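You operate a simulated robot arm through the tools that you are given. There is no shell and no other tool. Be economical: measure what you need, move in short steps, check, and stop when the job is done.

The job below is to be done with a simulated robot arm. You get a single attempt, and the scene is never put back.

TASK
Gauge the cooled cake piece, then wind the choke till cake matches the card.
Fine: piece on the anvil, close the gauge with its lever, read, open it, piece into the sample tray; free the choke lock, wind by the difference, lock again.

The check looks at the end state, three seconds after you hand in, the way a careful person would. Anything else that was tipped, shoved, dropped, spilled or broken makes it a failure.

THE ROBOT
A 7-joint arm with a two-finger parallel gripper, fixed in place. Base frame: the origin is at the foot of the arm, x ahead of it, y to its left, z up; the work surface is at about z = 740. Lengths are in mm, angles in degrees, forces in N, time in s.
With the tool pointing down near the work surface it reaches from about 200 to 680 mm from the base axis. Its first joint turns from -66.0 to 66.0 degrees. Payload 2.4 kg.
Tool frame: the origin (TCP) lies between the finger pads and is the grasp point; the fingertips stand 30 mm ahead of it; z points along the fingers, y is the line along which they close. The gripper opens to 94 mm. The fingers are 28 mm wide and 10 mm thick; the gripper's body (50 by 96 mm) begins 55 mm behind the TCP.
Orientation is that of the tool frame in the base frame, as a unit quaternion [w, x, y, z]. With the fingers straight down and closing along the base's y, the tool's x points along the base's -x, its y along +y and its z along -z.

THE INTERFACE
- The arm moves only by the tool step_arm. Its argument "increments" is one flat list of numbers, 7 for each row, row after row: the shift along the tool's x, y, z in mm, then the turn, a rotation vector about the tool's x, y, z in degrees, then the finger opening in mm, from 0 to 94. In form: [tx, ty, tz, wx, wy, wz, hand, tx, ty, tz, wx, wy, wz, hand, ...]. A call has 1 to 10 rows; each row shifts and turns the commanded pose from where the row before left it, along the tool's axes as they then stand. A row lasts 0.2 s, in which the tool goes at most 50 mm and 8.6 degrees; a call with a longer step from one row to the next is refused whole, and so is a gripper value outside its range. Where a pose cannot be reached the arm comes as near as it can. A force on the tool above 90 N (or 10 N above the force at the start of the call, whichever is more), or a blocked arm, ends the call early, and 0.2 s more pass. The fingers move at their own pace (about 153 mm/s each) and stop on an object; they squeeze with about 37 N. The grip force told is the motor's: it shows also when the fingers shut on nothing. Time passes only in rows, and 0.2 s behind the last, so rows that do not move let the fingers close. The reply holds the time, the measured pose of the TCP, the force on the tool along the base axes, the opening and the grip force, in the units named above and with some noise.
- Cameras (640 x 400 px; columns grow to the right, rows downward): "scene" is fixed at [48.2, 491.8, 1432]; the picture's right is [-0.58, -0.81, 0.00], its down [-0.55, 0.39, -0.74] and it looks along [0.60, -0.43, -0.67] (base axes); focal length 365 px, centre (320, 200). "wrist" rides on the gripper at [76, 14, -103] in the tool frame; the picture's right is [-0.18, 0.98, 0.00], its down [-0.75, -0.14, -0.64] and it looks along [-0.63, -0.12, 0.77] (tool axes); focal length 243 px, centre (320, 200). There is no depth. A picture from a camera that has moved, and an enlarged one, comes with that camera's place and axes in the base frame and with its lens.
- snapshot(camera): a new picture of that camera. The clock stands still meanwhile.
- zoom(camera, box): a new picture of the part [left, top, right, bottom] of that camera's present view, enlarged. The clock stands still meanwhile.
- sign_off(): hands the job in; it is judged then, once.

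Go step by step. Nothing tells you positions but the pictures and the camera data: compare them with the known pose of the tool, close in by small moves and look again before you grip or let go. The budget is 120 turns and 68 pictures, counting those below and the enlarged ones. Unless the task says otherwise, let go and move clear before handing in, and close with one line.

The tools are called by a JSON object that holds its "api" and its "payload". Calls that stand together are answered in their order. step_arm: Moves the arm, as the interface text tells. Its arguments: {"type":"object","properties":{"increments":{"type":"array","items":{"type":"number"}}},"required":["increments"]} The other tools are called the same way: snapshot (camera) takes a picture; zoom (camera, box) takes an enlarged picture of a part of a camera's view; sign_off () hands the job in.

At the start:

```text
clock: 0.0
eef_pos: [398.3, 103.9, 1131.5]
tool_rot: [0.0, 0.001, 1.0, 0.0]
contact_force: [-0.3, 0.2, 0.7]
finger_gap: 94.1
gripper_force: 0.1
```

scene: 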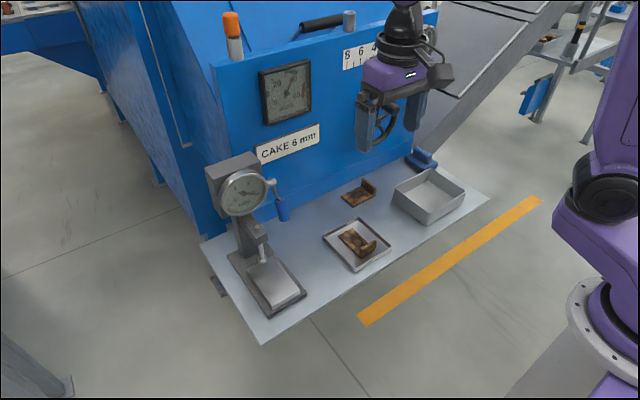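
wrist: 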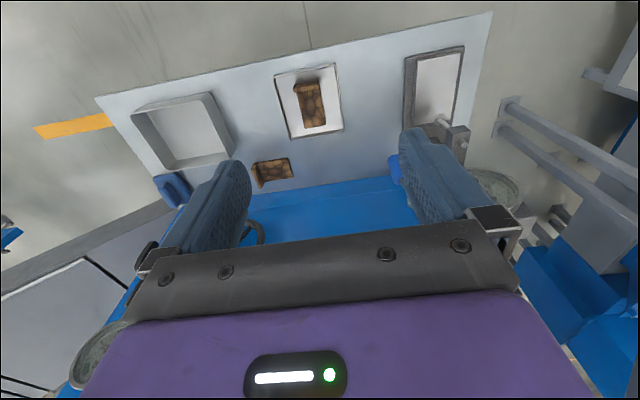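

I see an expeller panel with a card "CAKE 6 mm", a dial gauge with anvil at left, two cake pieces (one in a tray, one on the bench), a grey sample tray, and a choke handwheel hidden behind the gripper. I'll look closer first.

{"api": "zoom", "payload": {"camera": "scene", "box": [190, 140, 350, 240]}}

{"api": "zoom", "payload": {"camera": "scene", "box": [320, 0, 480, 100]}}

{"api": "zoom", "payload": {"camera": "scene", "box": [310, 150, 470, 280]}}

```text
4.00 times, centred on (270, 190) of scene
camera zoom: at [48.2, 491.8, 1432.0], right [-0.58, -0.81, 0.0], down [-0.55, 0.39, -0.74], along [0.6, -0.43, -0.67], focal length 1458 px, centre (520, 240)
```

zoom: 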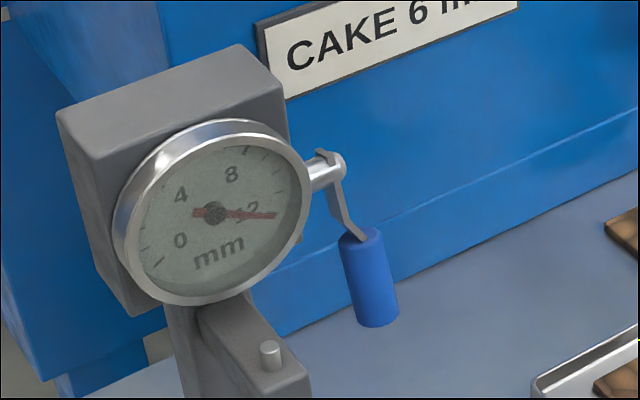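

```text
4.00 times, centred on (400, 50) of scene
camera zoom: at [48.2, 491.8, 1432.0], right [-0.58, -0.81, 0.0], down [-0.55, 0.39, -0.74], along [0.6, -0.43, -0.67], focal length 1458 px, centre (0, 800)
```

zoom: 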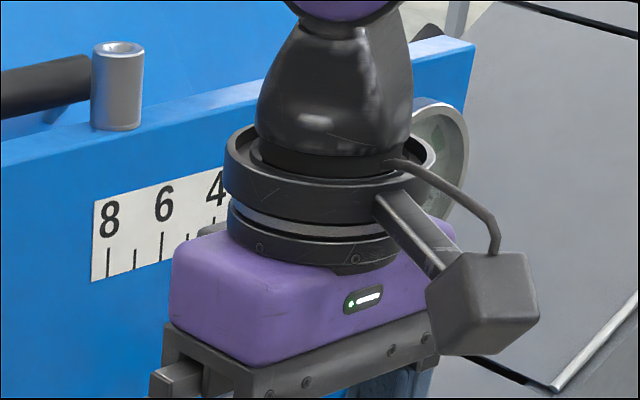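

```text
3.08 times, centred on (390, 215) of scene
camera zoom: at [48.2, 491.8, 1432.0], right [-0.58, -0.81, 0.0], down [-0.55, 0.39, -0.74], along [0.6, -0.43, -0.67], focal length 1122 px, centre (105, 154)
```

zoom: 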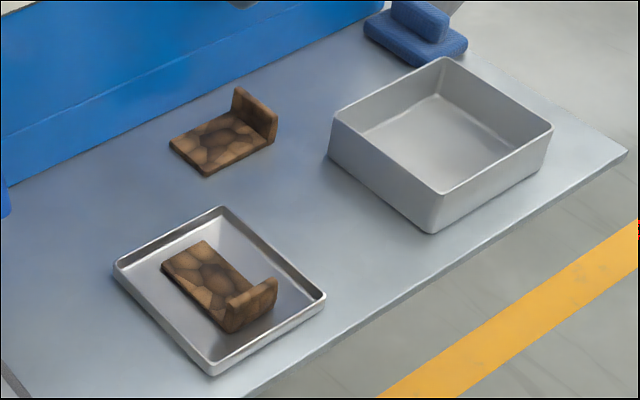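

The piece in the small steel tray is presumably the cooled one; the other lies fresh under the chute. I'll move the arm aside to expose the choke wheel and scale.

{"api": "step_arm", "payload": {"increments": [12.25, -38, 16.4, 0, 0, 0, 94, 12.25, -38, 16.4, 0, 0, 0, 94, 12.25, -38, 16.4, 0, 0, 0, 94, 12.25, -38, 16.4, 0, 0, 0, 94, 12.25, -38, 16.4, 0, 0, 0, 94, 12.25, -38, 16.4, 0, 0, 0, 94, 12.25, -38, 16.4, 0, 0, 0, 94, 12.25, -38, 16.4, 0, 0, 0, 94]}}

{"api": "snapshot", "payload": {"camera": "scene"}}

{"api": "snapshot", "payload": {"camera": "wrist"}}

```text
clock: 1.8
eef_pos: [298.2, -201.9, 1000.9]
tool_rot: [0.0, -0.001, 1.0, 0.0]
contact_force: [0.0, -0.4, 0.2]
finger_gap: 94.0
gripper_force: 0.1
```

```text
62 pictures are left
```

scene: 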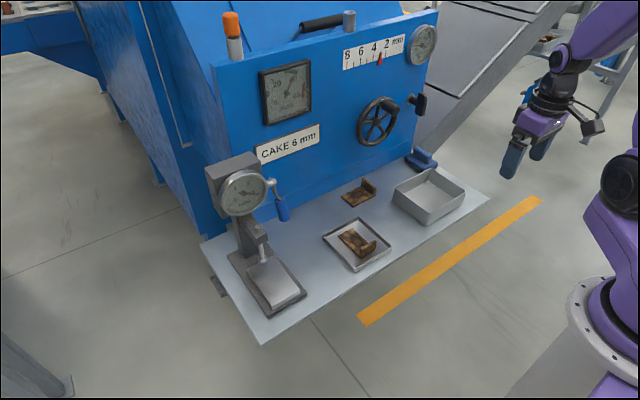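

```text
61 pictures are left
camera wrist: at [222.6, -187.0, 1103.4], right [0.18, 0.98, 0.0], down [0.75, -0.14, 0.64], along [0.63, -0.12, -0.77], focal length 243 px, centre (320, 200)
```

wrist: 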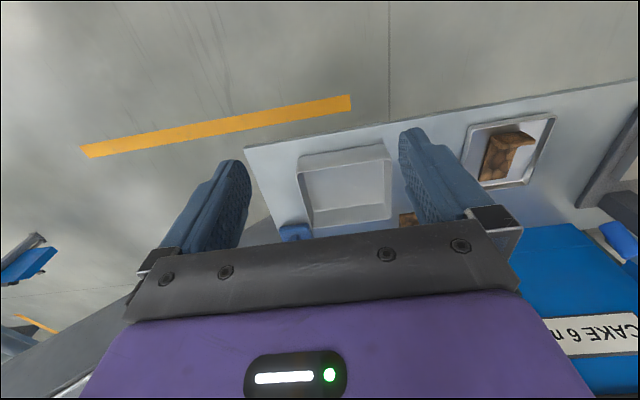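

{"api": "zoom", "payload": {"camera": "scene", "box": [330, 10, 450, 85]}}

{"api": "zoom", "payload": {"camera": "scene", "box": [340, 80, 452, 150]}}

{"api": "zoom", "payload": {"camera": "scene", "box": [200, 220, 328, 330]}}

```text
5.33 times, centred on (390, 48) of scene
camera zoom: at [48.2, 491.8, 1432.0], right [-0.58, -0.81, 0.0], down [-0.55, 0.39, -0.74], along [0.6, -0.43, -0.67], focal length 1945 px, centre (-53, 1013)
```

zoom: 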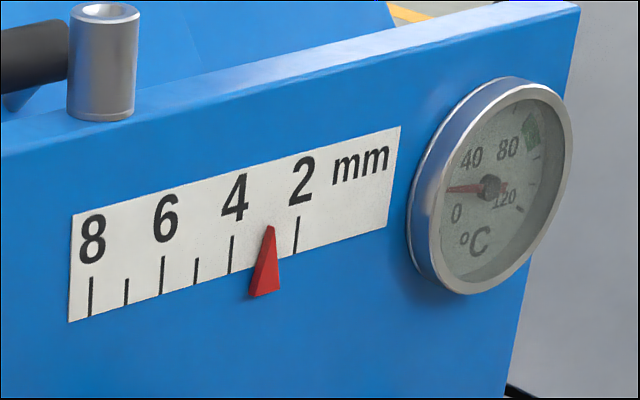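

```text
5.71 times, centred on (396, 115) of scene
camera zoom: at [48.2, 491.8, 1432.0], right [-0.58, -0.81, 0.0], down [-0.55, 0.39, -0.74], along [0.6, -0.43, -0.67], focal length 2084 px, centre (-114, 686)
```

zoom: 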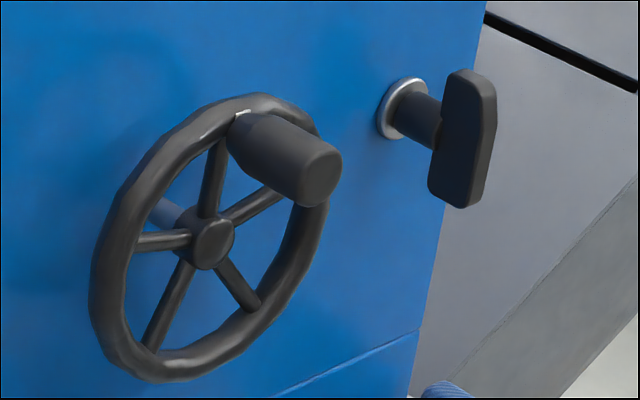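

```text
3.64 times, centred on (264, 275) of scene
camera zoom: at [48.2, 491.8, 1432.0], right [-0.58, -0.81, 0.0], down [-0.55, 0.39, -0.74], along [0.6, -0.43, -0.67], focal length 1326 px, centre (524, -73)
```

zoom: 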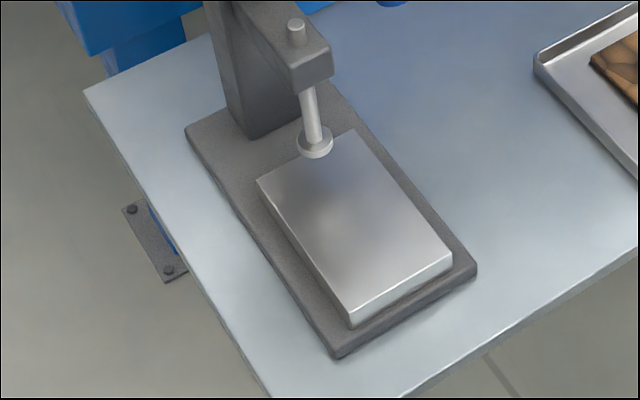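

Choke scale reads about 3 mm; the gauge is open (needle past 12). The wheel with its spinner knob sits near (630,-102,955), and the T lock near (640,-275,951). Next I'll view the pieces from the wrist.

{"api": "step_arm", "payload": {"increments": [-18.9, 39, 14.4, 0, 0, 0, 94, -18.9, 39, 14.4, 0, 0, 0, 94, -18.9, 39, 14.4, 0, 0, 0, 94, -18.9, 39, 14.4, 0, 0, 0, 94, -18.9, 39, 14.4, 0, 0, 0, 94, -18.9, 39, 14.4, 0, 0, 0, 94, -18.9, 39, 14.4, 0, 0, 0, 94]}}

{"api": "snapshot", "payload": {"camera": "wrist"}}

{"api": "zoom", "payload": {"camera": "scene", "box": [320, 160, 480, 280]}}

```text
clock: 3.4
eef_pos: [431.9, 74.3, 900.2]
tool_rot: [0.0, 0.001, 1.0, 0.0]
contact_force: [-0.1, 0.9, -0.6]
finger_gap: 94.0
gripper_force: 0.0
```

```text
57 pictures are left
camera wrist: at [356.8, 88.6, 1002.4], right [0.19, 0.98, 0.0], down [0.75, -0.14, 0.64], along [0.63, -0.12, -0.77], focal length 243 px, centre (320, 200)
```

wrist: 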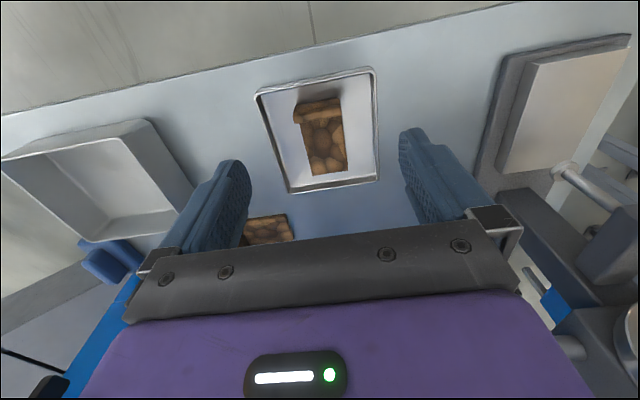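

```text
3.33 times, centred on (400, 220) of scene
camera zoom: at [48.2, 491.8, 1432.0], right [-0.58, -0.81, 0.0], down [-0.55, 0.39, -0.74], along [0.6, -0.43, -0.67], focal length 1215 px, centre (53, 133)
```

zoom: 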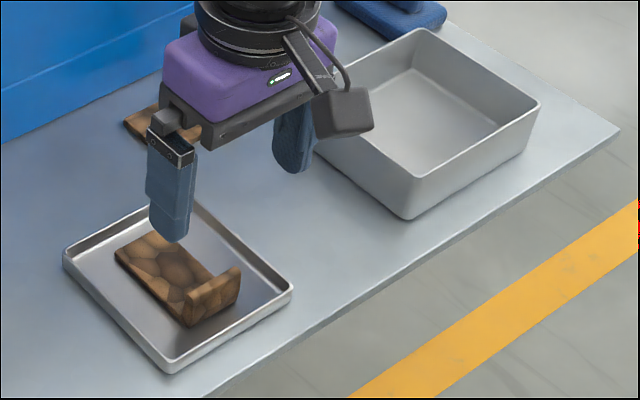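

The cooled piece spans about x 430–524, y 48–92, with its tab at the near end. I'll narrow the fingers and descend partway over the tab.

{"api": "step_arm", "payload": {"increments": [-3, -1, 20, 0, 0, 0, 66, -3, -1, 25, 0, 0, 0, 66, -3, -1, 25, 0, 0, 0, 66]}}

{"api": "snapshot", "payload": {"camera": "wrist"}}

{"api": "zoom", "payload": {"camera": "scene", "box": [310, 190, 410, 280]}}

```text
clock: 4.2
eef_pos: [440.6, 70.4, 831.6]
tool_rot: [0.0, 0.0, 1.0, 0.001]
contact_force: [0.4, 0.0, -0.2]
finger_gap: 66.2
gripper_force: 0.0
```

```text
55 pictures are left
camera wrist: at [364.9, 85.5, 933.6], right [0.18, 0.98, 0.0], down [0.75, -0.14, 0.64], along [0.63, -0.12, -0.77], focal length 243 px, centre (320, 200)
```

wrist: 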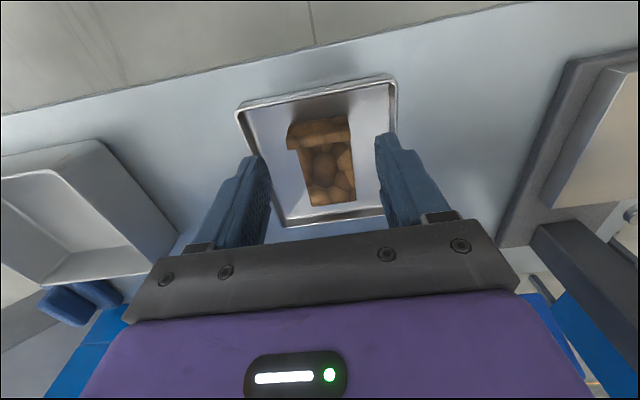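

```text
4.44 times, centred on (360, 235) of scene
camera zoom: at [48.2, 491.8, 1432.0], right [-0.58, -0.81, 0.0], down [-0.55, 0.39, -0.74], along [0.6, -0.43, -0.67], focal length 1620 px, centre (142, 44)
```

zoom: 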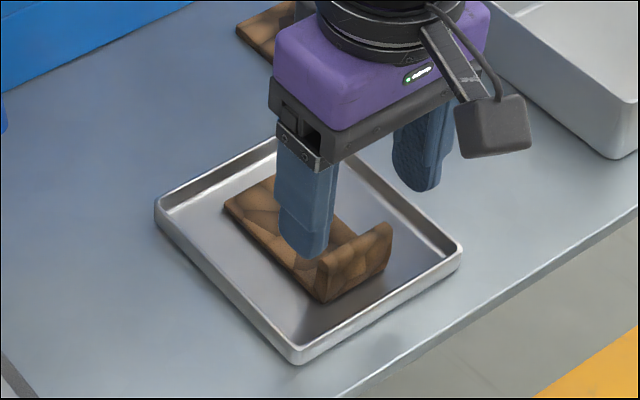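

Aligned well; I descend and close on the tab.

{"api": "step_arm", "payload": {"increments": [0, 0, 25, 0, 0, 0, 66, 0, 0, 23, 0, 0, 0, 66, 0, 0, 0, 0, 0, 0, 66]}}

{"api": "zoom", "payload": {"camera": "scene", "box": [310, 190, 410, 280]}}

```text
clock: 5.0
eef_pos: [440.4, 70.5, 782.2]
tool_rot: [0.0, 0.001, 1.0, 0.0]
contact_force: [-0.1, -0.2, 0.7]
finger_gap: 66.0
gripper_force: 0.0
```

```text
4.44 times, centred on (360, 235) of scene
camera zoom: at [48.2, 491.8, 1432.0], right [-0.58, -0.81, 0.0], down [-0.55, 0.39, -0.74], along [0.6, -0.43, -0.67], focal length 1620 px, centre (142, 44)
```

zoom: 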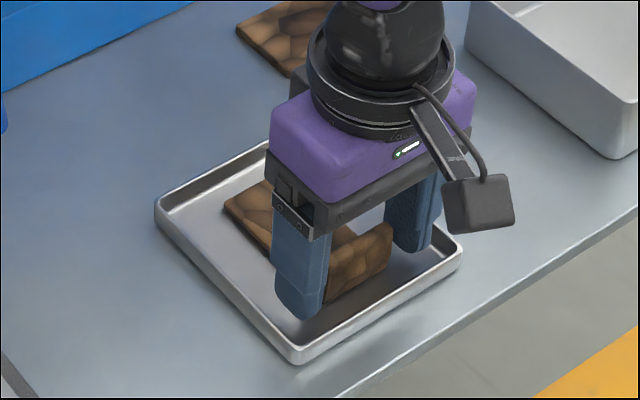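

{"api": "step_arm", "payload": {"increments": [0, 0, 0, 0, 0, 0, 38, 0, 0, 0, 0, 0, 0, 38, 0, 0, 0, 0, 0, 0, 38, 0, 0, -10, 0, 0, 0, 38, 0, 0, -20, 0, 0, 0, 38, 0, 0, -30, 0, 0, 0, 38]}}

{"api": "snapshot", "payload": {"camera": "scene"}}

{"api": "snapshot", "payload": {"camera": "wrist"}}

```text
clock: 6.4
eef_pos: [441.5, 70.4, 841.6]
tool_rot: [0.0, 0.0, 1.0, 0.0]
contact_force: [0.5, -1.0, -0.4]
finger_gap: 45.0
gripper_force: 37.4
```

```text
52 pictures are left
```

scene: 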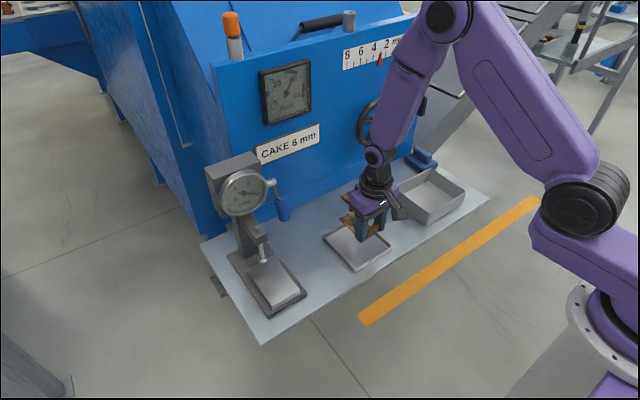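

```text
51 pictures are left
camera wrist: at [365.6, 84.8, 944.3], right [0.18, 0.98, 0.0], down [0.75, -0.14, 0.64], along [0.63, -0.12, -0.77], focal length 243 px, centre (320, 200)
```

wrist: 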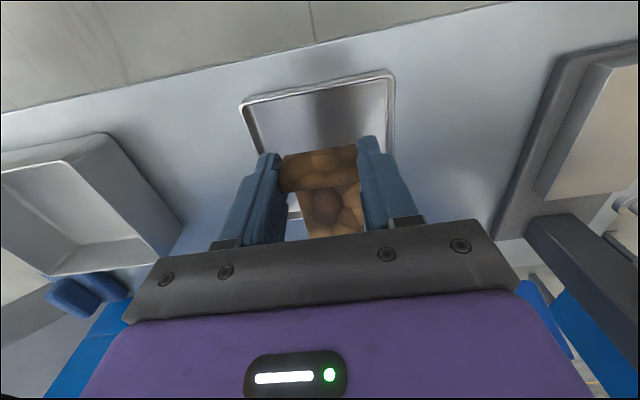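

Piece held. I carry it over to the front of the anvil, staying short of the plunger.

{"api": "step_arm", "payload": {"increments": [8.6, 38.6, -6.4, 0, 0, 0, 38, 8.6, 38.6, -6.4, 0, 0, 0, 38, 8.6, 38.6, -6.4, 0, 0, 0, 38, 8.6, 38.6, -6.4, 0, 0, 0, 38, 8.6, 38.6, -6.4, 0, 0, 0, 38, 8.6, 38.6, -6.4, 0, 0, 0, 38]}}

{"api": "snapshot", "payload": {"camera": "wrist"}}

{"api": "zoom", "payload": {"camera": "scene", "box": [190, 150, 350, 330]}}

```text
clock: 7.8
eef_pos: [388.6, 302.4, 880.4]
tool_rot: [-0.001, 0.0, 1.0, 0.0]
contact_force: [-0.1, 0.3, -0.8]
finger_gap: 45.0
gripper_force: 36.7
```

```text
50 pictures are left
camera wrist: at [313.1, 315.9, 984.0], right [0.18, 0.98, 0.0], down [0.75, -0.14, 0.64], along [0.63, -0.12, -0.77], focal length 243 px, centre (320, 200)
```

wrist: 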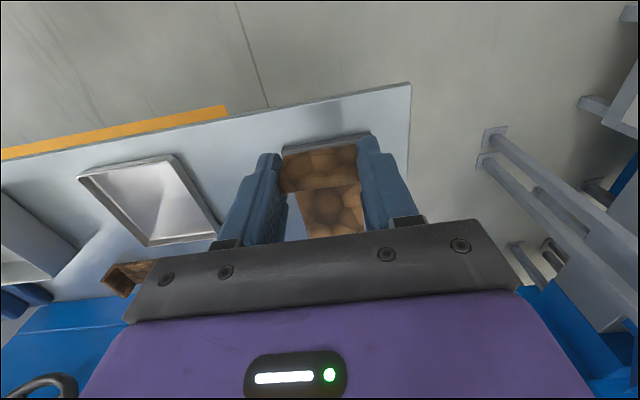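

```text
2.22 times, centred on (270, 240) of scene
camera zoom: at [48.2, 491.8, 1432.0], right [-0.58, -0.81, 0.0], down [-0.55, 0.39, -0.74], along [0.6, -0.43, -0.67], focal length 810 px, centre (431, 111)
```

zoom: 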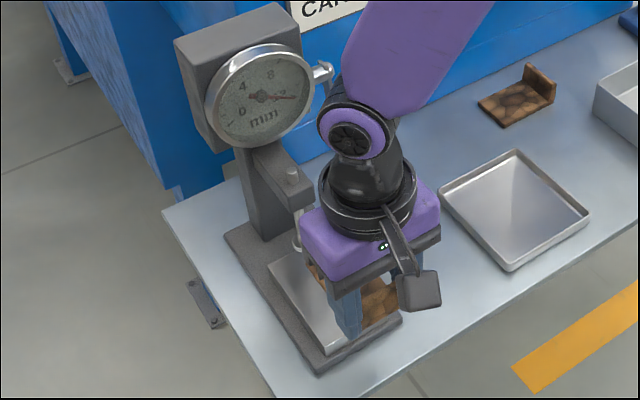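

Triangulating: anvil top z≈763, plunger at about (534, 299), raised to z≈794. I descend short of it, then check before inserting.

{"api": "step_arm", "payload": {"increments": [0, -3, 24, 0, 0, 0, 38, 0, 0, 24, 0, 0, 0, 38, 0, 0, 22, 0, 0, 0, 38]}}

{"api": "snapshot", "payload": {"camera": "wrist"}}

{"api": "zoom", "payload": {"camera": "scene", "box": [220, 220, 340, 330]}}

```text
clock: 8.6
eef_pos: [390.3, 297.7, 811.9]
tool_rot: [0.0, 0.0, 1.0, 0.0]
contact_force: [-0.5, 0.2, -0.5]
finger_gap: 45.0
gripper_force: 37.2
```

```text
48 pictures are left
camera wrist: at [313.9, 312.8, 913.6], right [0.18, 0.98, 0.0], down [0.75, -0.14, 0.64], along [0.63, -0.12, -0.77], focal length 243 px, centre (320, 200)
```

wrist: 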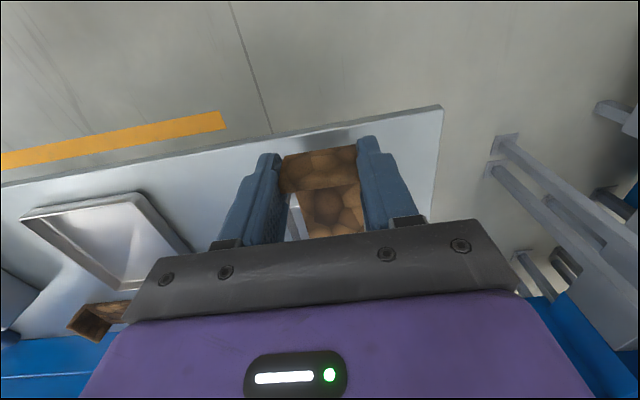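

```text
3.64 times, centred on (280, 275) of scene
camera zoom: at [48.2, 491.8, 1432.0], right [-0.58, -0.81, 0.0], down [-0.55, 0.39, -0.74], along [0.6, -0.43, -0.67], focal length 1326 px, centre (466, -73)
```

zoom: 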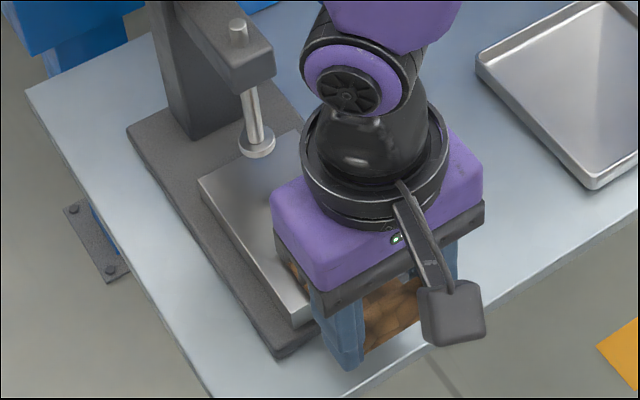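

{"api": "step_arm", "payload": {"increments": [-12, 0, 1, 0, 0, 0, 38, -12, 0, 1, 0, 0, 0, 38, -12, 0.5, 1, 0, 0, 0, 38, -12, 0.5, 0, 0, 0, 0, 38]}}

{"api": "zoom", "payload": {"camera": "scene", "box": [220, 220, 340, 330]}}

```text
clock: 9.6
eef_pos: [439.2, 298.0, 807.5]
tool_rot: [0.0, 0.0, 1.0, 0.0]
contact_force: [0.1, 0.0, -1.1]
finger_gap: 44.9
gripper_force: 37.2
```

```text
3.64 times, centred on (280, 275) of scene
camera zoom: at [48.2, 491.8, 1432.0], right [-0.58, -0.81, 0.0], down [-0.55, 0.39, -0.74], along [0.6, -0.43, -0.67], focal length 1326 px, centre (466, -73)
```

zoom: 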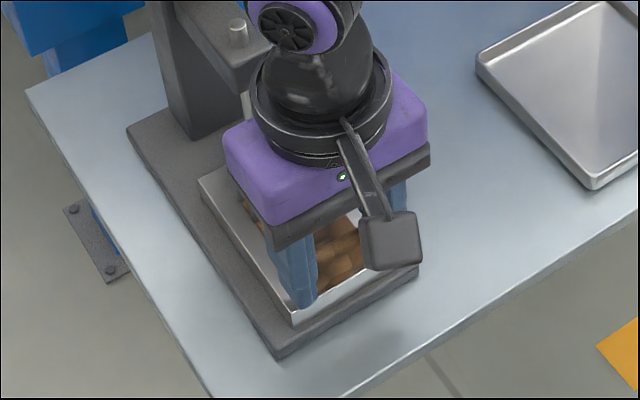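

Clear so far. I advance to x≈462 and lower gently.

{"api": "step_arm", "payload": {"increments": [-12, 0.5, 0, 0, 0, 0, 38, -11, 0.5, 0, 0, 0, 0, 38, 0, 0, 2, 0, 0, 0, 38, 0, 0, 2, 0, 0, 0, 38]}}

{"api": "snapshot", "payload": {"camera": "wrist"}}

{"api": "zoom", "payload": {"camera": "scene", "box": [210, 200, 330, 320]}}

```text
clock: 10.6
eef_pos: [462.0, 301.8, 805.7]
tool_rot: [0.001, 0.0, 1.0, 0.001]
contact_force: [-7.3, -6.4, 34.2]
finger_gap: 45.4
gripper_force: 36.9
```

```text
45 pictures are left
camera wrist: at [386.0, 315.1, 908.1], right [0.18, 0.98, 0.0], down [0.75, -0.14, 0.64], along [0.63, -0.12, -0.77], focal length 243 px, centre (320, 200)
```

wrist: 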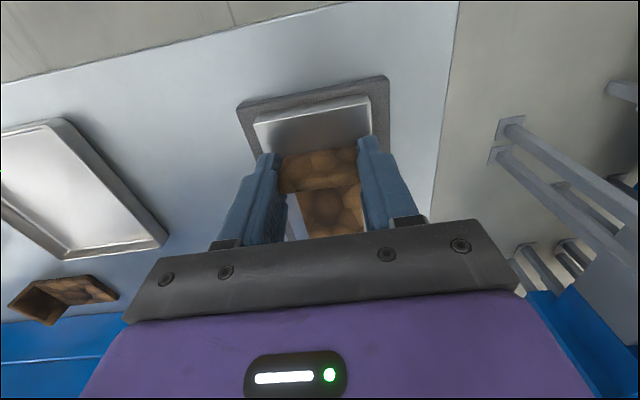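

```text
3.33 times, centred on (270, 260) of scene
camera zoom: at [47.5, 491.3, 1432.2], right [-0.58, -0.81, 0.0], down [-0.55, 0.39, -0.74], along [0.6, -0.43, -0.67], focal length 1215 px, centre (487, 0)
```

zoom: 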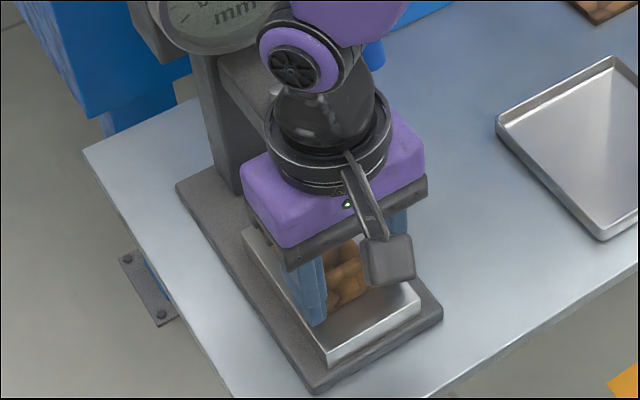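

Contact felt at z≈805.7: the piece sits on the anvil. I relax, release, and back away up.

{"api": "step_arm", "payload": {"increments": [0, 0, -2, 0, 0, 0, 38, 0, 0, 0, 0, 0, 0, 66, 0, 0, 0, 0, 0, 0, 66, 4, 0, -20, 0, 0, 0, 66, 10, 0, -40, 0, 0, 0, 66, 30, -30, -20, 0, 0, 0, 66, 10, -45, -10, 0, 0, 0, 66, 0, -45, -10, 0, 0, 0, 66]}}

{"api": "zoom", "payload": {"camera": "scene", "box": [190, 150, 350, 330]}}

{"api": "snapshot", "payload": {"camera": "wrist"}}

```text
clock: 12.4
eef_pos: [407.2, 180.7, 907.9]
tool_rot: [0.0, 0.0, 1.0, -0.001]
contact_force: [0.2, -1.2, 0.1]
finger_gap: 66.0
gripper_force: 0.2
```

```text
2.22 times, centred on (270, 240) of scene
camera zoom: at [48.2, 491.8, 1432.0], right [-0.58, -0.81, 0.0], down [-0.55, 0.39, -0.74], along [0.6, -0.43, -0.67], focal length 810 px, centre (431, 111)
```

zoom: 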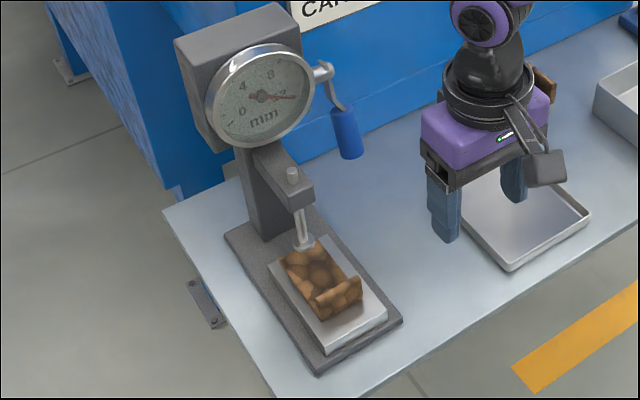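

```text
42 pictures are left
camera wrist: at [330.6, 195.4, 1009.4], right [0.18, 0.98, 0.0], down [0.75, -0.14, 0.64], along [0.63, -0.12, -0.77], focal length 243 px, centre (320, 200)
```

wrist: 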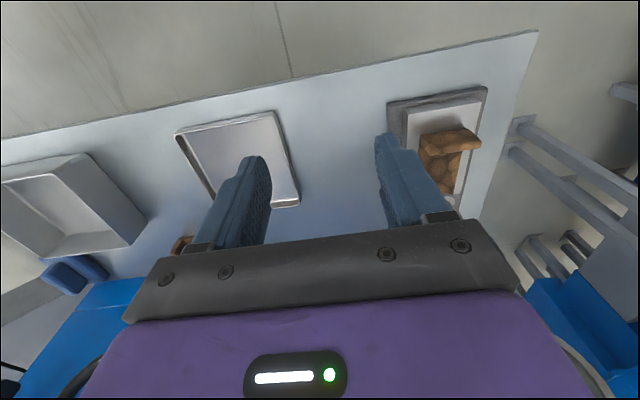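

{"api": "zoom", "payload": {"camera": "scene", "box": [235, 225, 305, 300]}}

{"api": "zoom", "payload": {"camera": "scene", "box": [225, 155, 305, 230]}}

```text
5.33 times, centred on (270, 262) of scene
camera zoom: at [48.2, 491.8, 1432.0], right [-0.58, -0.81, 0.0], down [-0.55, 0.39, -0.74], along [0.6, -0.43, -0.67], focal length 1945 px, centre (587, -133)
```

zoom: 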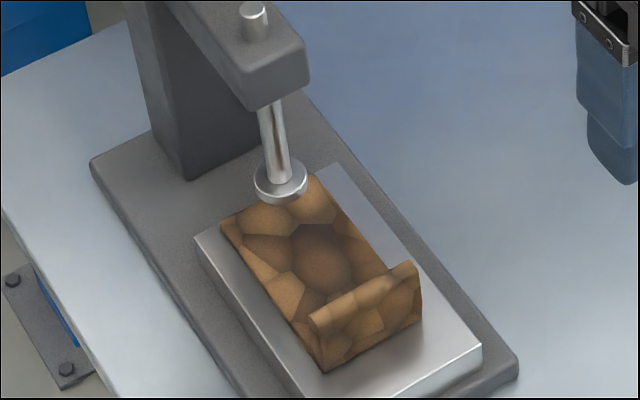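

```text
5.33 times, centred on (265, 192) of scene
camera zoom: at [48.2, 491.8, 1432.0], right [-0.58, -0.81, 0.0], down [-0.55, 0.39, -0.74], along [0.6, -0.43, -0.67], focal length 1945 px, centre (613, 240)
```

zoom: 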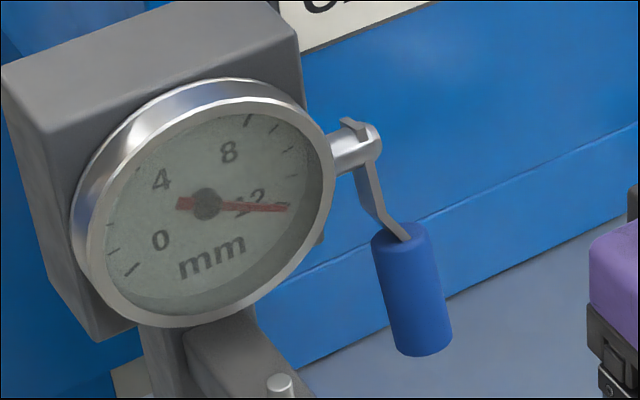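

The piece sits under the plunger. Next I need the lever's position, so I pitch the tool forward for a wrist view.

{"api": "step_arm", "payload": {"increments": [0, 8, 0, 0, -8, 0, 66, 0, 8, 0, 0, -8, 0, 66, 0, 8, 0, 0, -8, 0, 66, 0, 8, 0, 0, -8, 0, 66, 0, 8, 0, 0, -8, 0, 66]}}

{"api": "snapshot", "payload": {"camera": "wrist"}}

```text
clock: 13.6
eef_pos: [413.8, 203.6, 905.9]
tool_rot: [0.243, 0.005, 0.97, -0.022]
contact_force: [0.4, 0.9, 0.1]
finger_gap: 65.8
gripper_force: 0.1
out of reach, approached as far as the arm can: row 2, 3, 4
```

```text
39 pictures are left
camera wrist: at [300.4, 223.0, 959.0], right [0.18, 0.98, 0.05], down [0.36, -0.11, 0.93], along [0.92, -0.15, -0.37], focal length 243 px, centre (320, 200)
```

wrist: 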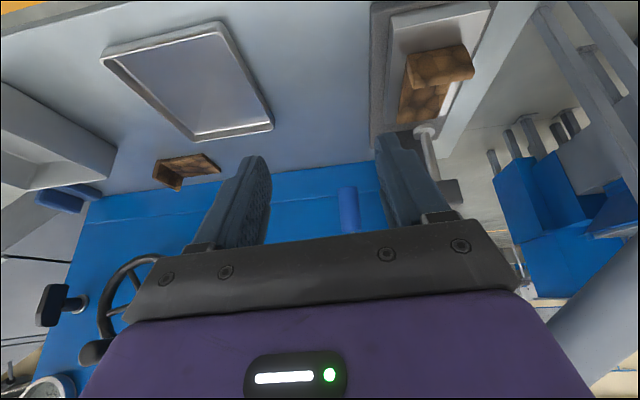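

Triangulating gives the lever handle from about (596,212,884) down to (577,212,834), pivot near (600,218,938). I move to a pre-grasp position before pitching further.

{"api": "step_arm", "payload": {"increments": [-35, 2.7, 11.8, 0, 0, 0, 60, -35, 2.7, 11.8, 0, 0, 0, 60, -35, 2.7, 11.8, 0, 0, 0, 60, 0, 0, 0, 0, -8, 0, 60, 0, 0, 0, 0, -8, 0, 60]}}

{"api": "snapshot", "payload": {"camera": "wrist"}}

{"api": "zoom", "payload": {"camera": "scene", "box": [220, 130, 340, 250]}}

```text
clock: 14.8
eef_pos: [525.3, 213.3, 923.9]
tool_rot: [0.352, 0.0, 0.936, -0.027]
contact_force: [0.4, 0.6, -0.3]
finger_gap: 60.2
gripper_force: 0.0
out of reach, approached as far as the arm can: row 4
```

```text
38 pictures are left
camera wrist: at [400.0, 230.2, 949.3], right [0.16, 0.98, 0.07], down [0.14, -0.09, 0.99], along [0.98, -0.15, -0.15], focal length 243 px, centre (320, 200)
```

wrist: 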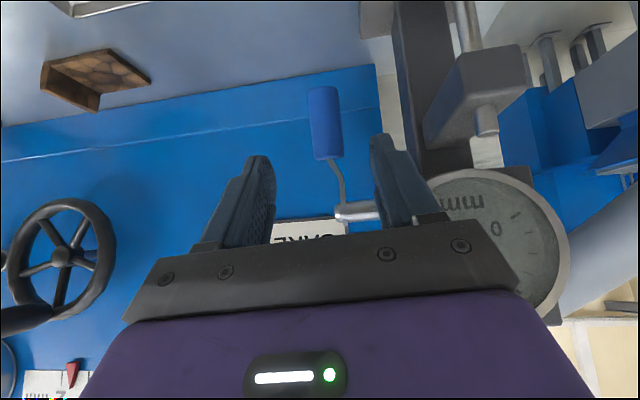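

```text
3.33 times, centred on (280, 190) of scene
camera zoom: at [48.2, 491.8, 1432.0], right [-0.58, -0.81, 0.0], down [-0.55, 0.39, -0.74], along [0.6, -0.43, -0.67], focal length 1215 px, centre (453, 233)
```

zoom: 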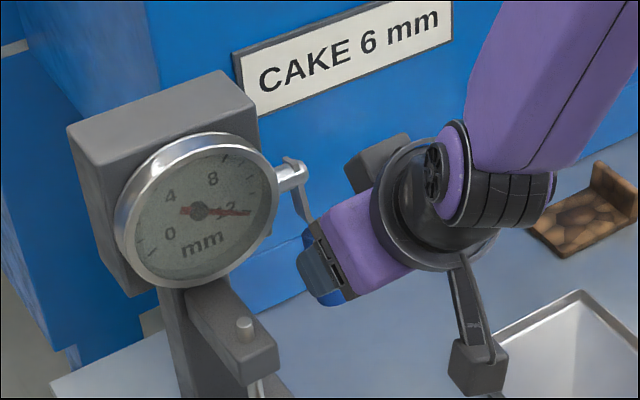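

Clear wrist view: the handle mid is about (587,210,858). I advance along the tool axis to straddle it.

{"api": "step_arm", "payload": {"increments": [-1.5, 0.7, 29.5, 0, 0, 0, 60, -1.5, 0.7, 29.5, 0, 0, 0, 60, -1.5, 0.7, 29.5, 0, 0, 0, 60]}}

{"api": "snapshot", "payload": {"camera": "wrist"}}

```text
clock: 15.6
eef_pos: [587.9, 209.3, 858.2]
tool_rot: [0.352, 0.001, 0.936, -0.027]
contact_force: [0.4, -0.3, 0.1]
finger_gap: 60.0
gripper_force: 0.0
```

```text
36 pictures are left
camera wrist: at [463.5, 227.9, 884.3], right [0.16, 0.98, 0.07], down [0.14, -0.09, 0.99], along [0.98, -0.15, -0.15], focal length 243 px, centre (320, 200)
```

wrist: 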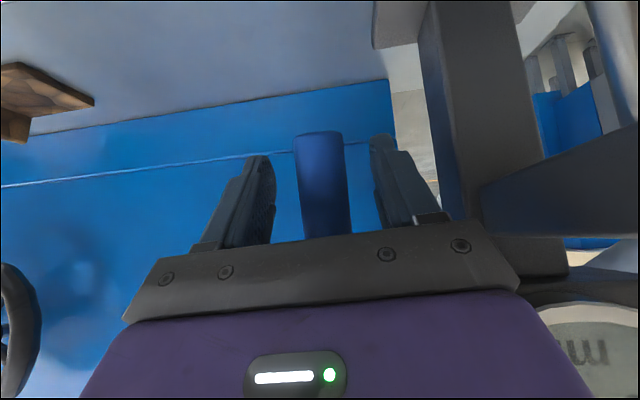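

Handle straddled. I grip it and try a small pull toward the robot.

{"api": "step_arm", "payload": {"increments": [0, 0, 0, 0, 0, 0, 18, 0, 0, 0, 0, 0, 0, 18, 0, 0, 0, 0, 0, 0, 18, 5, 0, -5.7, 0, 0, 0, 18, 5, 0, -5.7, 0, 0, 0, 18]}}

{"api": "zoom", "payload": {"camera": "scene", "box": [210, 150, 320, 270]}}

```text
clock: 16.8
eef_pos: [575.2, 211.7, 863.5]
tool_rot: [0.355, -0.001, 0.934, -0.027]
contact_force: [13.5, 12.4, 3.3]
finger_gap: 30.1
gripper_force: 45.5
```

```text
3.33 times, centred on (265, 210) of scene
camera zoom: at [48.5, 492.1, 1431.9], right [-0.58, -0.81, 0.0], down [-0.55, 0.39, -0.74], along [0.6, -0.43, -0.67], focal length 1215 px, centre (503, 167)
```

zoom: 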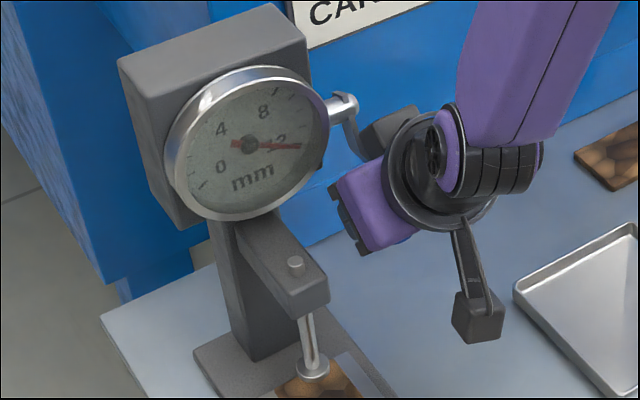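

The lever follows with low force. I continue along the arc.

{"api": "step_arm", "payload": {"increments": [3, 0, -6.4, 0, 0, 0, 18, 3, 0, -6.4, 0, 0, 0, 18, 1.7, 0, -6.5, 0, 0, 0, 18, 1.7, 0, -6.5, 0, 0, 0, 18]}}

{"api": "zoom", "payload": {"camera": "scene", "box": [210, 150, 320, 270]}}

```text
clock: 17.8
eef_pos: [551.4, 212.4, 877.1]
tool_rot: [0.355, 0.001, 0.934, -0.026]
contact_force: [27.2, 15.3, 1.4]
finger_gap: 29.6
gripper_force: 45.3
```

```text
3.33 times, centred on (265, 210) of scene
camera zoom: at [48.9, 492.2, 1431.8], right [-0.58, -0.81, 0.0], down [-0.55, 0.39, -0.74], along [0.6, -0.43, -0.67], focal length 1215 px, centre (503, 167)
```

zoom: 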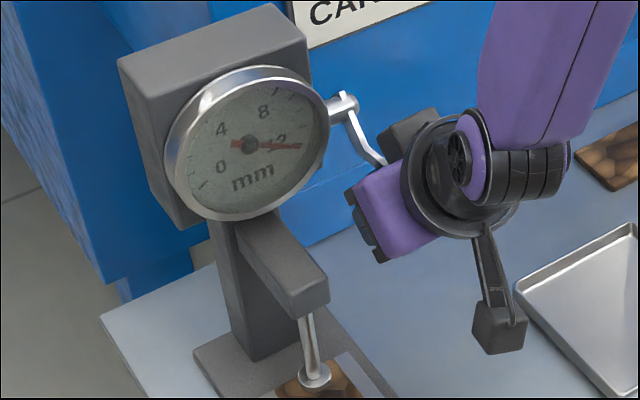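

The plunger is coming down, so this is the closing direction. Continuing.

{"api": "step_arm", "payload": {"increments": [0.6, 0, -6.5, 0, 0, 0, 18, 0.3, 0, -6.5, 0, 0, 0, 18, -0.6, 0, -6.7, 0, 0, 0, 18, -0.8, 0, -6.7, 0, 0, 0, 18]}}

{"api": "zoom", "payload": {"camera": "scene", "box": [210, 150, 320, 270]}}

```text
clock: 18.8
eef_pos: [532.3, 212.9, 896.8]
tool_rot: [0.355, 0.002, 0.935, -0.027]
contact_force: [23.9, 9.1, 2.3]
finger_gap: 25.9
gripper_force: 45.3
```

```text
3.33 times, centred on (265, 210) of scene
camera zoom: at [48.8, 492.0, 1431.9], right [-0.58, -0.81, 0.0], down [-0.55, 0.39, -0.74], along [0.6, -0.43, -0.67], focal length 1215 px, centre (503, 167)
```

zoom: 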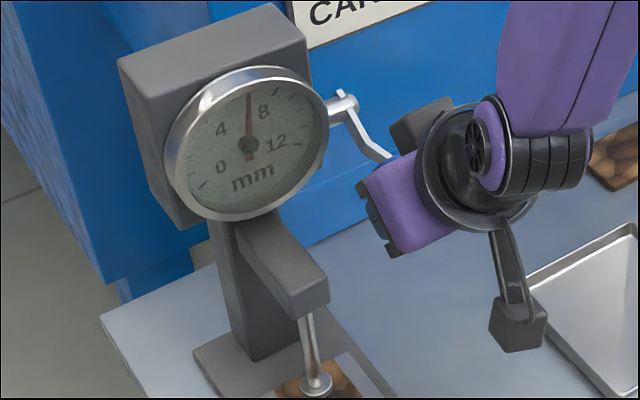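

{"api": "step_arm", "payload": {"increments": [-1.5, 0, -6.4, 0, 0, 0, 18, -1.8, 0, -6.4, 0, 0, 0, 18, 0, 0, 0, 0, 0, 0, 18]}}

{"api": "zoom", "payload": {"camera": "scene", "box": [220, 150, 310, 225]}}

{"api": "snapshot", "payload": {"camera": "wrist"}}

```text
clock: 19.6
eef_pos: [527.1, 212.8, 907.5]
tool_rot: [0.354, 0.003, 0.935, -0.029]
contact_force: [29.8, -1.7, -2.3]
finger_gap: 25.3
gripper_force: 45.0
```

```text
5.33 times, centred on (265, 188) of scene
camera zoom: at [49.1, 491.8, 1432.0], right [-0.58, -0.81, 0.0], down [-0.55, 0.39, -0.74], along [0.6, -0.43, -0.67], focal length 1945 px, centre (613, 267)
```

zoom: 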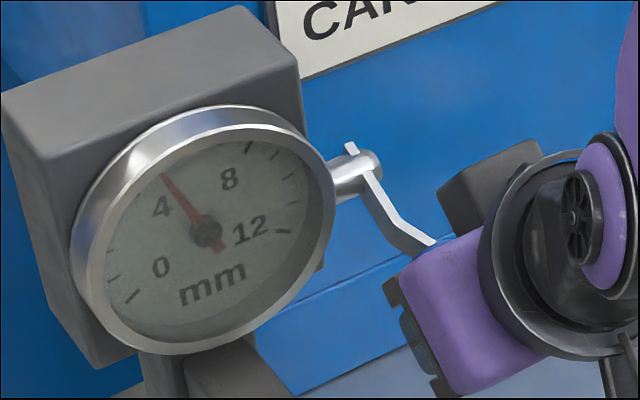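

```text
31 pictures are left
camera wrist: at [402.4, 231.0, 933.0], right [0.16, 0.98, 0.07], down [0.14, -0.09, 0.99], along [0.98, -0.15, -0.15], focal length 243 px, centre (320, 200)
```

wrist: 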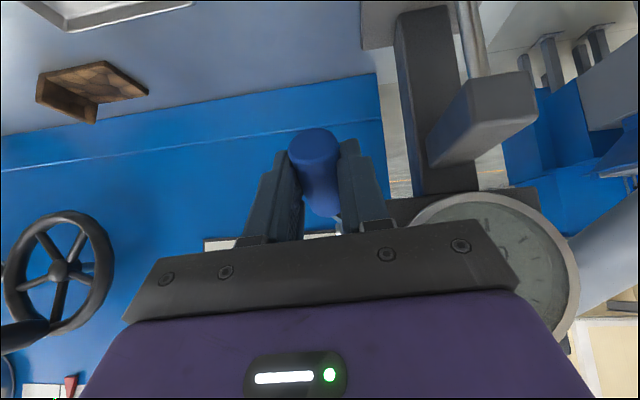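

{"api": "step_arm", "payload": {"increments": [-1.8, 0, -4.7, 0, 0, 0, 18, -1.9, 0, -4.6, 0, 0, 0, 18, -2.2, 0, -4.4, 0, 0, 0, 18, 0, 0, 0, 0, 0, 0, 18]}}

{"api": "zoom", "payload": {"camera": "scene", "box": [220, 150, 310, 225]}}

```text
clock: 20.6
eef_pos: [518.8, 212.1, 921.0]
tool_rot: [0.35, 0.0, 0.936, -0.028]
contact_force: [8.8, -9.4, -5.5]
finger_gap: 25.2
gripper_force: 45.1
```

```text
5.33 times, centred on (265, 188) of scene
camera zoom: at [48.5, 491.6, 1432.0], right [-0.58, -0.81, 0.0], down [-0.55, 0.39, -0.74], along [0.6, -0.43, -0.67], focal length 1945 px, centre (613, 267)
```

zoom: 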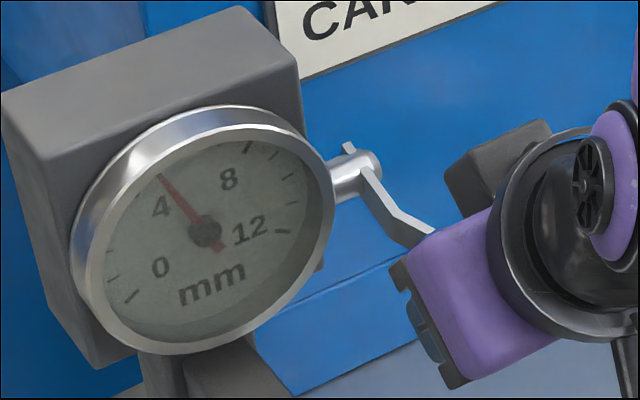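

The needle has nearly settled. A bit more to confirm it's at the piece.

{"api": "step_arm", "payload": {"increments": [-2.2, 0, -4.4, 0, 0, 0, 18, -2.5, 0, -4.2, 0, 0, 0, 18, 0, 0, 0, 0, 0, 0, 18]}}

{"api": "zoom", "payload": {"camera": "scene", "box": [225, 165, 273, 220]}}

{"api": "zoom", "payload": {"camera": "scene", "box": [230, 220, 310, 300]}}

```text
clock: 21.4
eef_pos: [516.4, 213.1, 927.7]
tool_rot: [0.345, -0.001, 0.938, -0.029]
contact_force: [28.8, -4.3, -61.8]
finger_gap: 25.2
gripper_force: 44.7
```

```text
7.27 times, centred on (249, 192) of scene
camera zoom: at [50.0, 492.1, 1431.8], right [-0.58, -0.81, 0.0], down [-0.55, 0.39, -0.74], along [0.6, -0.43, -0.67], focal length 2652 px, centre (836, 254)
```

zoom: 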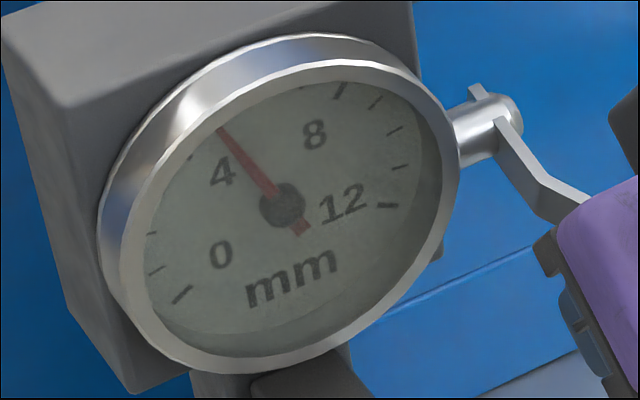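

```text
5.00 times, centred on (270, 260) of scene
camera zoom: at [50.0, 492.1, 1431.8], right [-0.58, -0.81, 0.0], down [-0.55, 0.39, -0.74], along [0.6, -0.43, -0.67], focal length 1823 px, centre (570, -100)
```

zoom: 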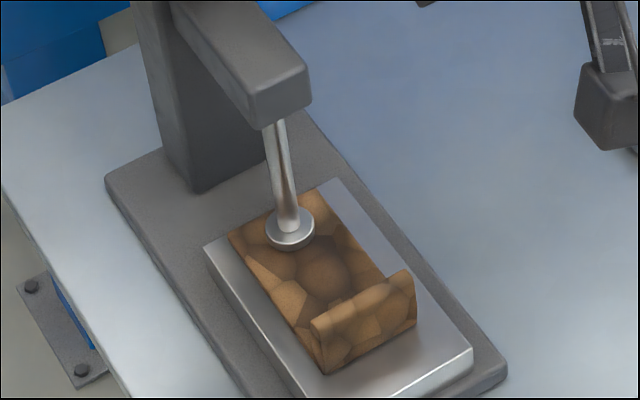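

The plunger rests on the cake and the lever is at its stop. I take an enlarged picture of the dial to read it accurately.

{"api": "zoom", "payload": {"camera": "scene", "box": [233, 168, 265, 188]}}

{"api": "zoom", "payload": {"camera": "scene", "box": [230, 168, 286, 216]}}

```text
16.00 times, centred on (249, 178) of scene
camera zoom: at [50.0, 492.1, 1431.8], right [-0.58, -0.81, 0.0], down [-0.55, 0.39, -0.74], along [0.6, -0.43, -0.67], focal length 5834 px, centre (1456, 552)
```

zoom: 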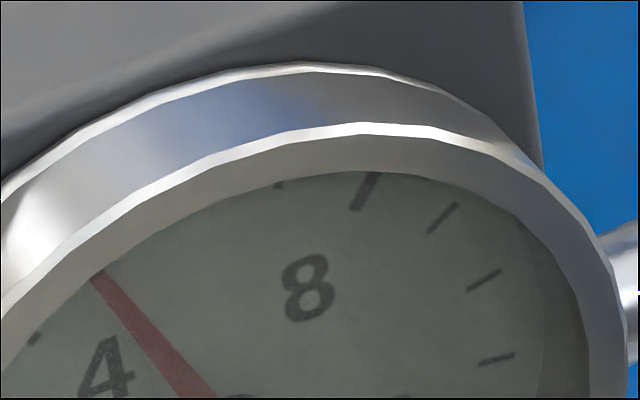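

```text
8.33 times, centred on (258, 192) of scene
camera zoom: at [50.0, 492.1, 1431.8], right [-0.58, -0.81, 0.0], down [-0.55, 0.39, -0.74], along [0.6, -0.43, -0.67], focal length 3038 px, centre (837, 267)
```

zoom: 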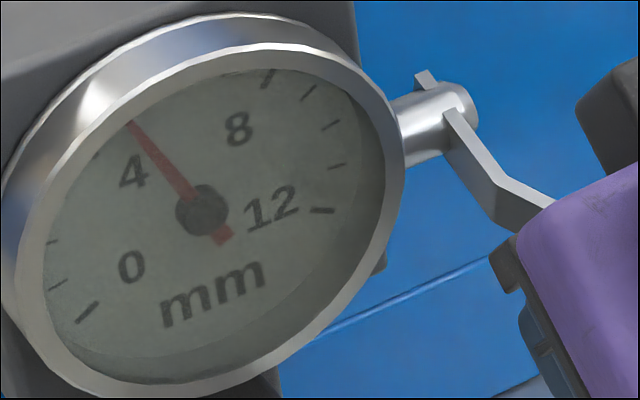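

The dial reads about 4.9 mm, so the cake is about 1.1 mm under the card's 6 and the choke should open by 1.1. Now I swing the lever back open along the same arc.

{"api": "step_arm", "payload": {"increments": [2.5, 0, 4.2, 0, 0, 0, 18, 2.2, 0, 4.4, 0, 0, 0, 18, 4.1, 0, 9, 0, 0, 0, 18, 1.8, 0, 4.7, 0, 0, 0, 18, 3.3, 0, 12.8, 0, 0, 0, 18, 1.4, 0, 13.4, 0, 0, 0, 18, -0.9, 0, 13, 0, 0, 0, 18, -3.4, 0, 13, 0, 0, 0, 18, -6, 0, 12.8, 0, 0, 0, 18, -10, 0, 11.4, 0, 0, 0, 18]}}

{"api": "zoom", "payload": {"camera": "scene", "box": [210, 150, 320, 270]}}

```text
clock: 23.6
eef_pos: [575.1, 211.8, 861.8]
tool_rot: [0.347, -0.004, 0.937, -0.027]
contact_force: [-45.1, -14.6, 41.0]
finger_gap: 28.1
gripper_force: 45.1
stopped in row 10: the force on the tool passed its limit (the readings are from after the stop); the commanded pose is now the measured one
```

```text
3.33 times, centred on (265, 210) of scene
camera zoom: at [46.3, 491.1, 1432.3], right [-0.58, -0.81, 0.0], down [-0.55, 0.39, -0.74], along [0.6, -0.43, -0.67], focal length 1215 px, centre (503, 167)
```

zoom: 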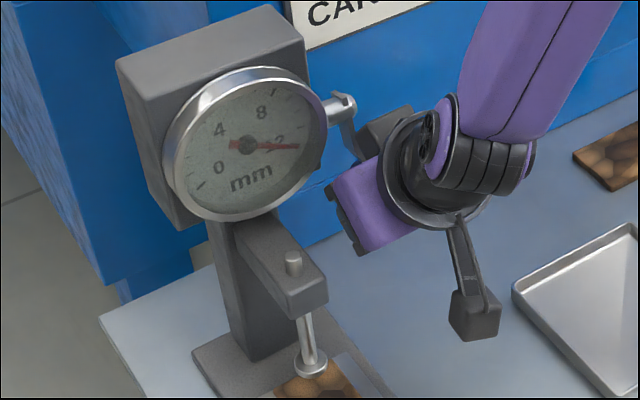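

The gauge is open again. I release the lever, retract, and return the tool to vertical.

{"api": "step_arm", "payload": {"increments": [0, 0, 0, 0, 0, 0, 60, 0, 0, 0, 0, 0, 0, 60, 0, 0, -30, 0, 0, 0, 60, 0, 0, -45, 0, 0, 0, 60, 22, 0, -30, 0, 0, 0, 60, 0, 0, 0, 0, 8, 0, 66, 0, 0, 0, 0, 8, 0, 66, 0, 0, 0, 0, 8, 0, 66, 0, 0, 0, 0, 8, 0, 66, 0, 0, 0, 0, 8, 0, 66]}}

{"api": "snapshot", "payload": {"camera": "scene"}}

```text
clock: 25.8
eef_pos: [491.6, 217.9, 926.7]
tool_rot: [0.005, 0.006, 1.0, -0.026]
contact_force: [-0.1, 0.4, -0.2]
finger_gap: 66.0
gripper_force: 0.1
```

```text
24 pictures are left
```

scene: 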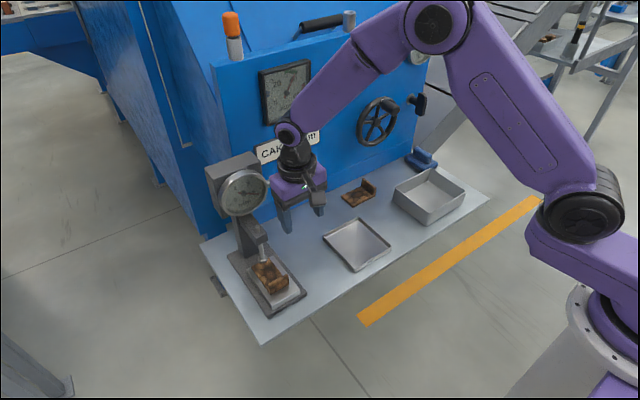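

The gauge is open and the lever free. I straighten the slight tilt and go above the piece to pick it up again.

{"api": "step_arm", "payload": {"increments": [26, 0, 0, -3, 0, 0, 66, 26, 20, 0, 0, 0, 0, 66, 0, 30, 18, 0, 0, 0, 66, 0, 31, 18, 0, 0, 0, 66]}}

{"api": "snapshot", "payload": {"camera": "wrist"}}

```text
clock: 26.8
eef_pos: [442.0, 299.2, 888.7]
tool_rot: [0.005, 0.005, 1.0, -0.001]
contact_force: [-0.6, 0.4, 0.1]
finger_gap: 66.0
gripper_force: 0.1
```

```text
23 pictures are left
camera wrist: at [365.6, 313.9, 988.9], right [0.19, 0.98, 0.0], down [0.74, -0.15, 0.65], along [0.64, -0.13, -0.76], focal length 243 px, centre (320, 200)
```

wrist: 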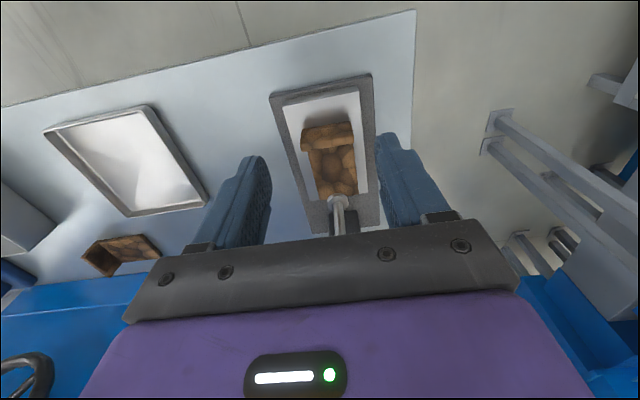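

The tab is where I left it, centre y≈301. Descend and grip.

{"api": "step_arm", "payload": {"increments": [-6, 1, 33, 0, 0, 0, 66, -8, 1, 33, 0, 0, 0, 66, -5, 0, 17, 0, 0, 0, 66, 0, 0, 0, 0, 0, 0, 38, 0, 0, 0, 0, 0, 0, 38, 0, 0, 0, 0, 0, 0, 38]}}

```text
clock: 28.2
eef_pos: [460.8, 299.0, 805.1]
tool_rot: [0.006, 0.006, 1.0, -0.001]
contact_force: [0.1, -0.1, 0.4]
finger_gap: 45.1
gripper_force: 36.9
```

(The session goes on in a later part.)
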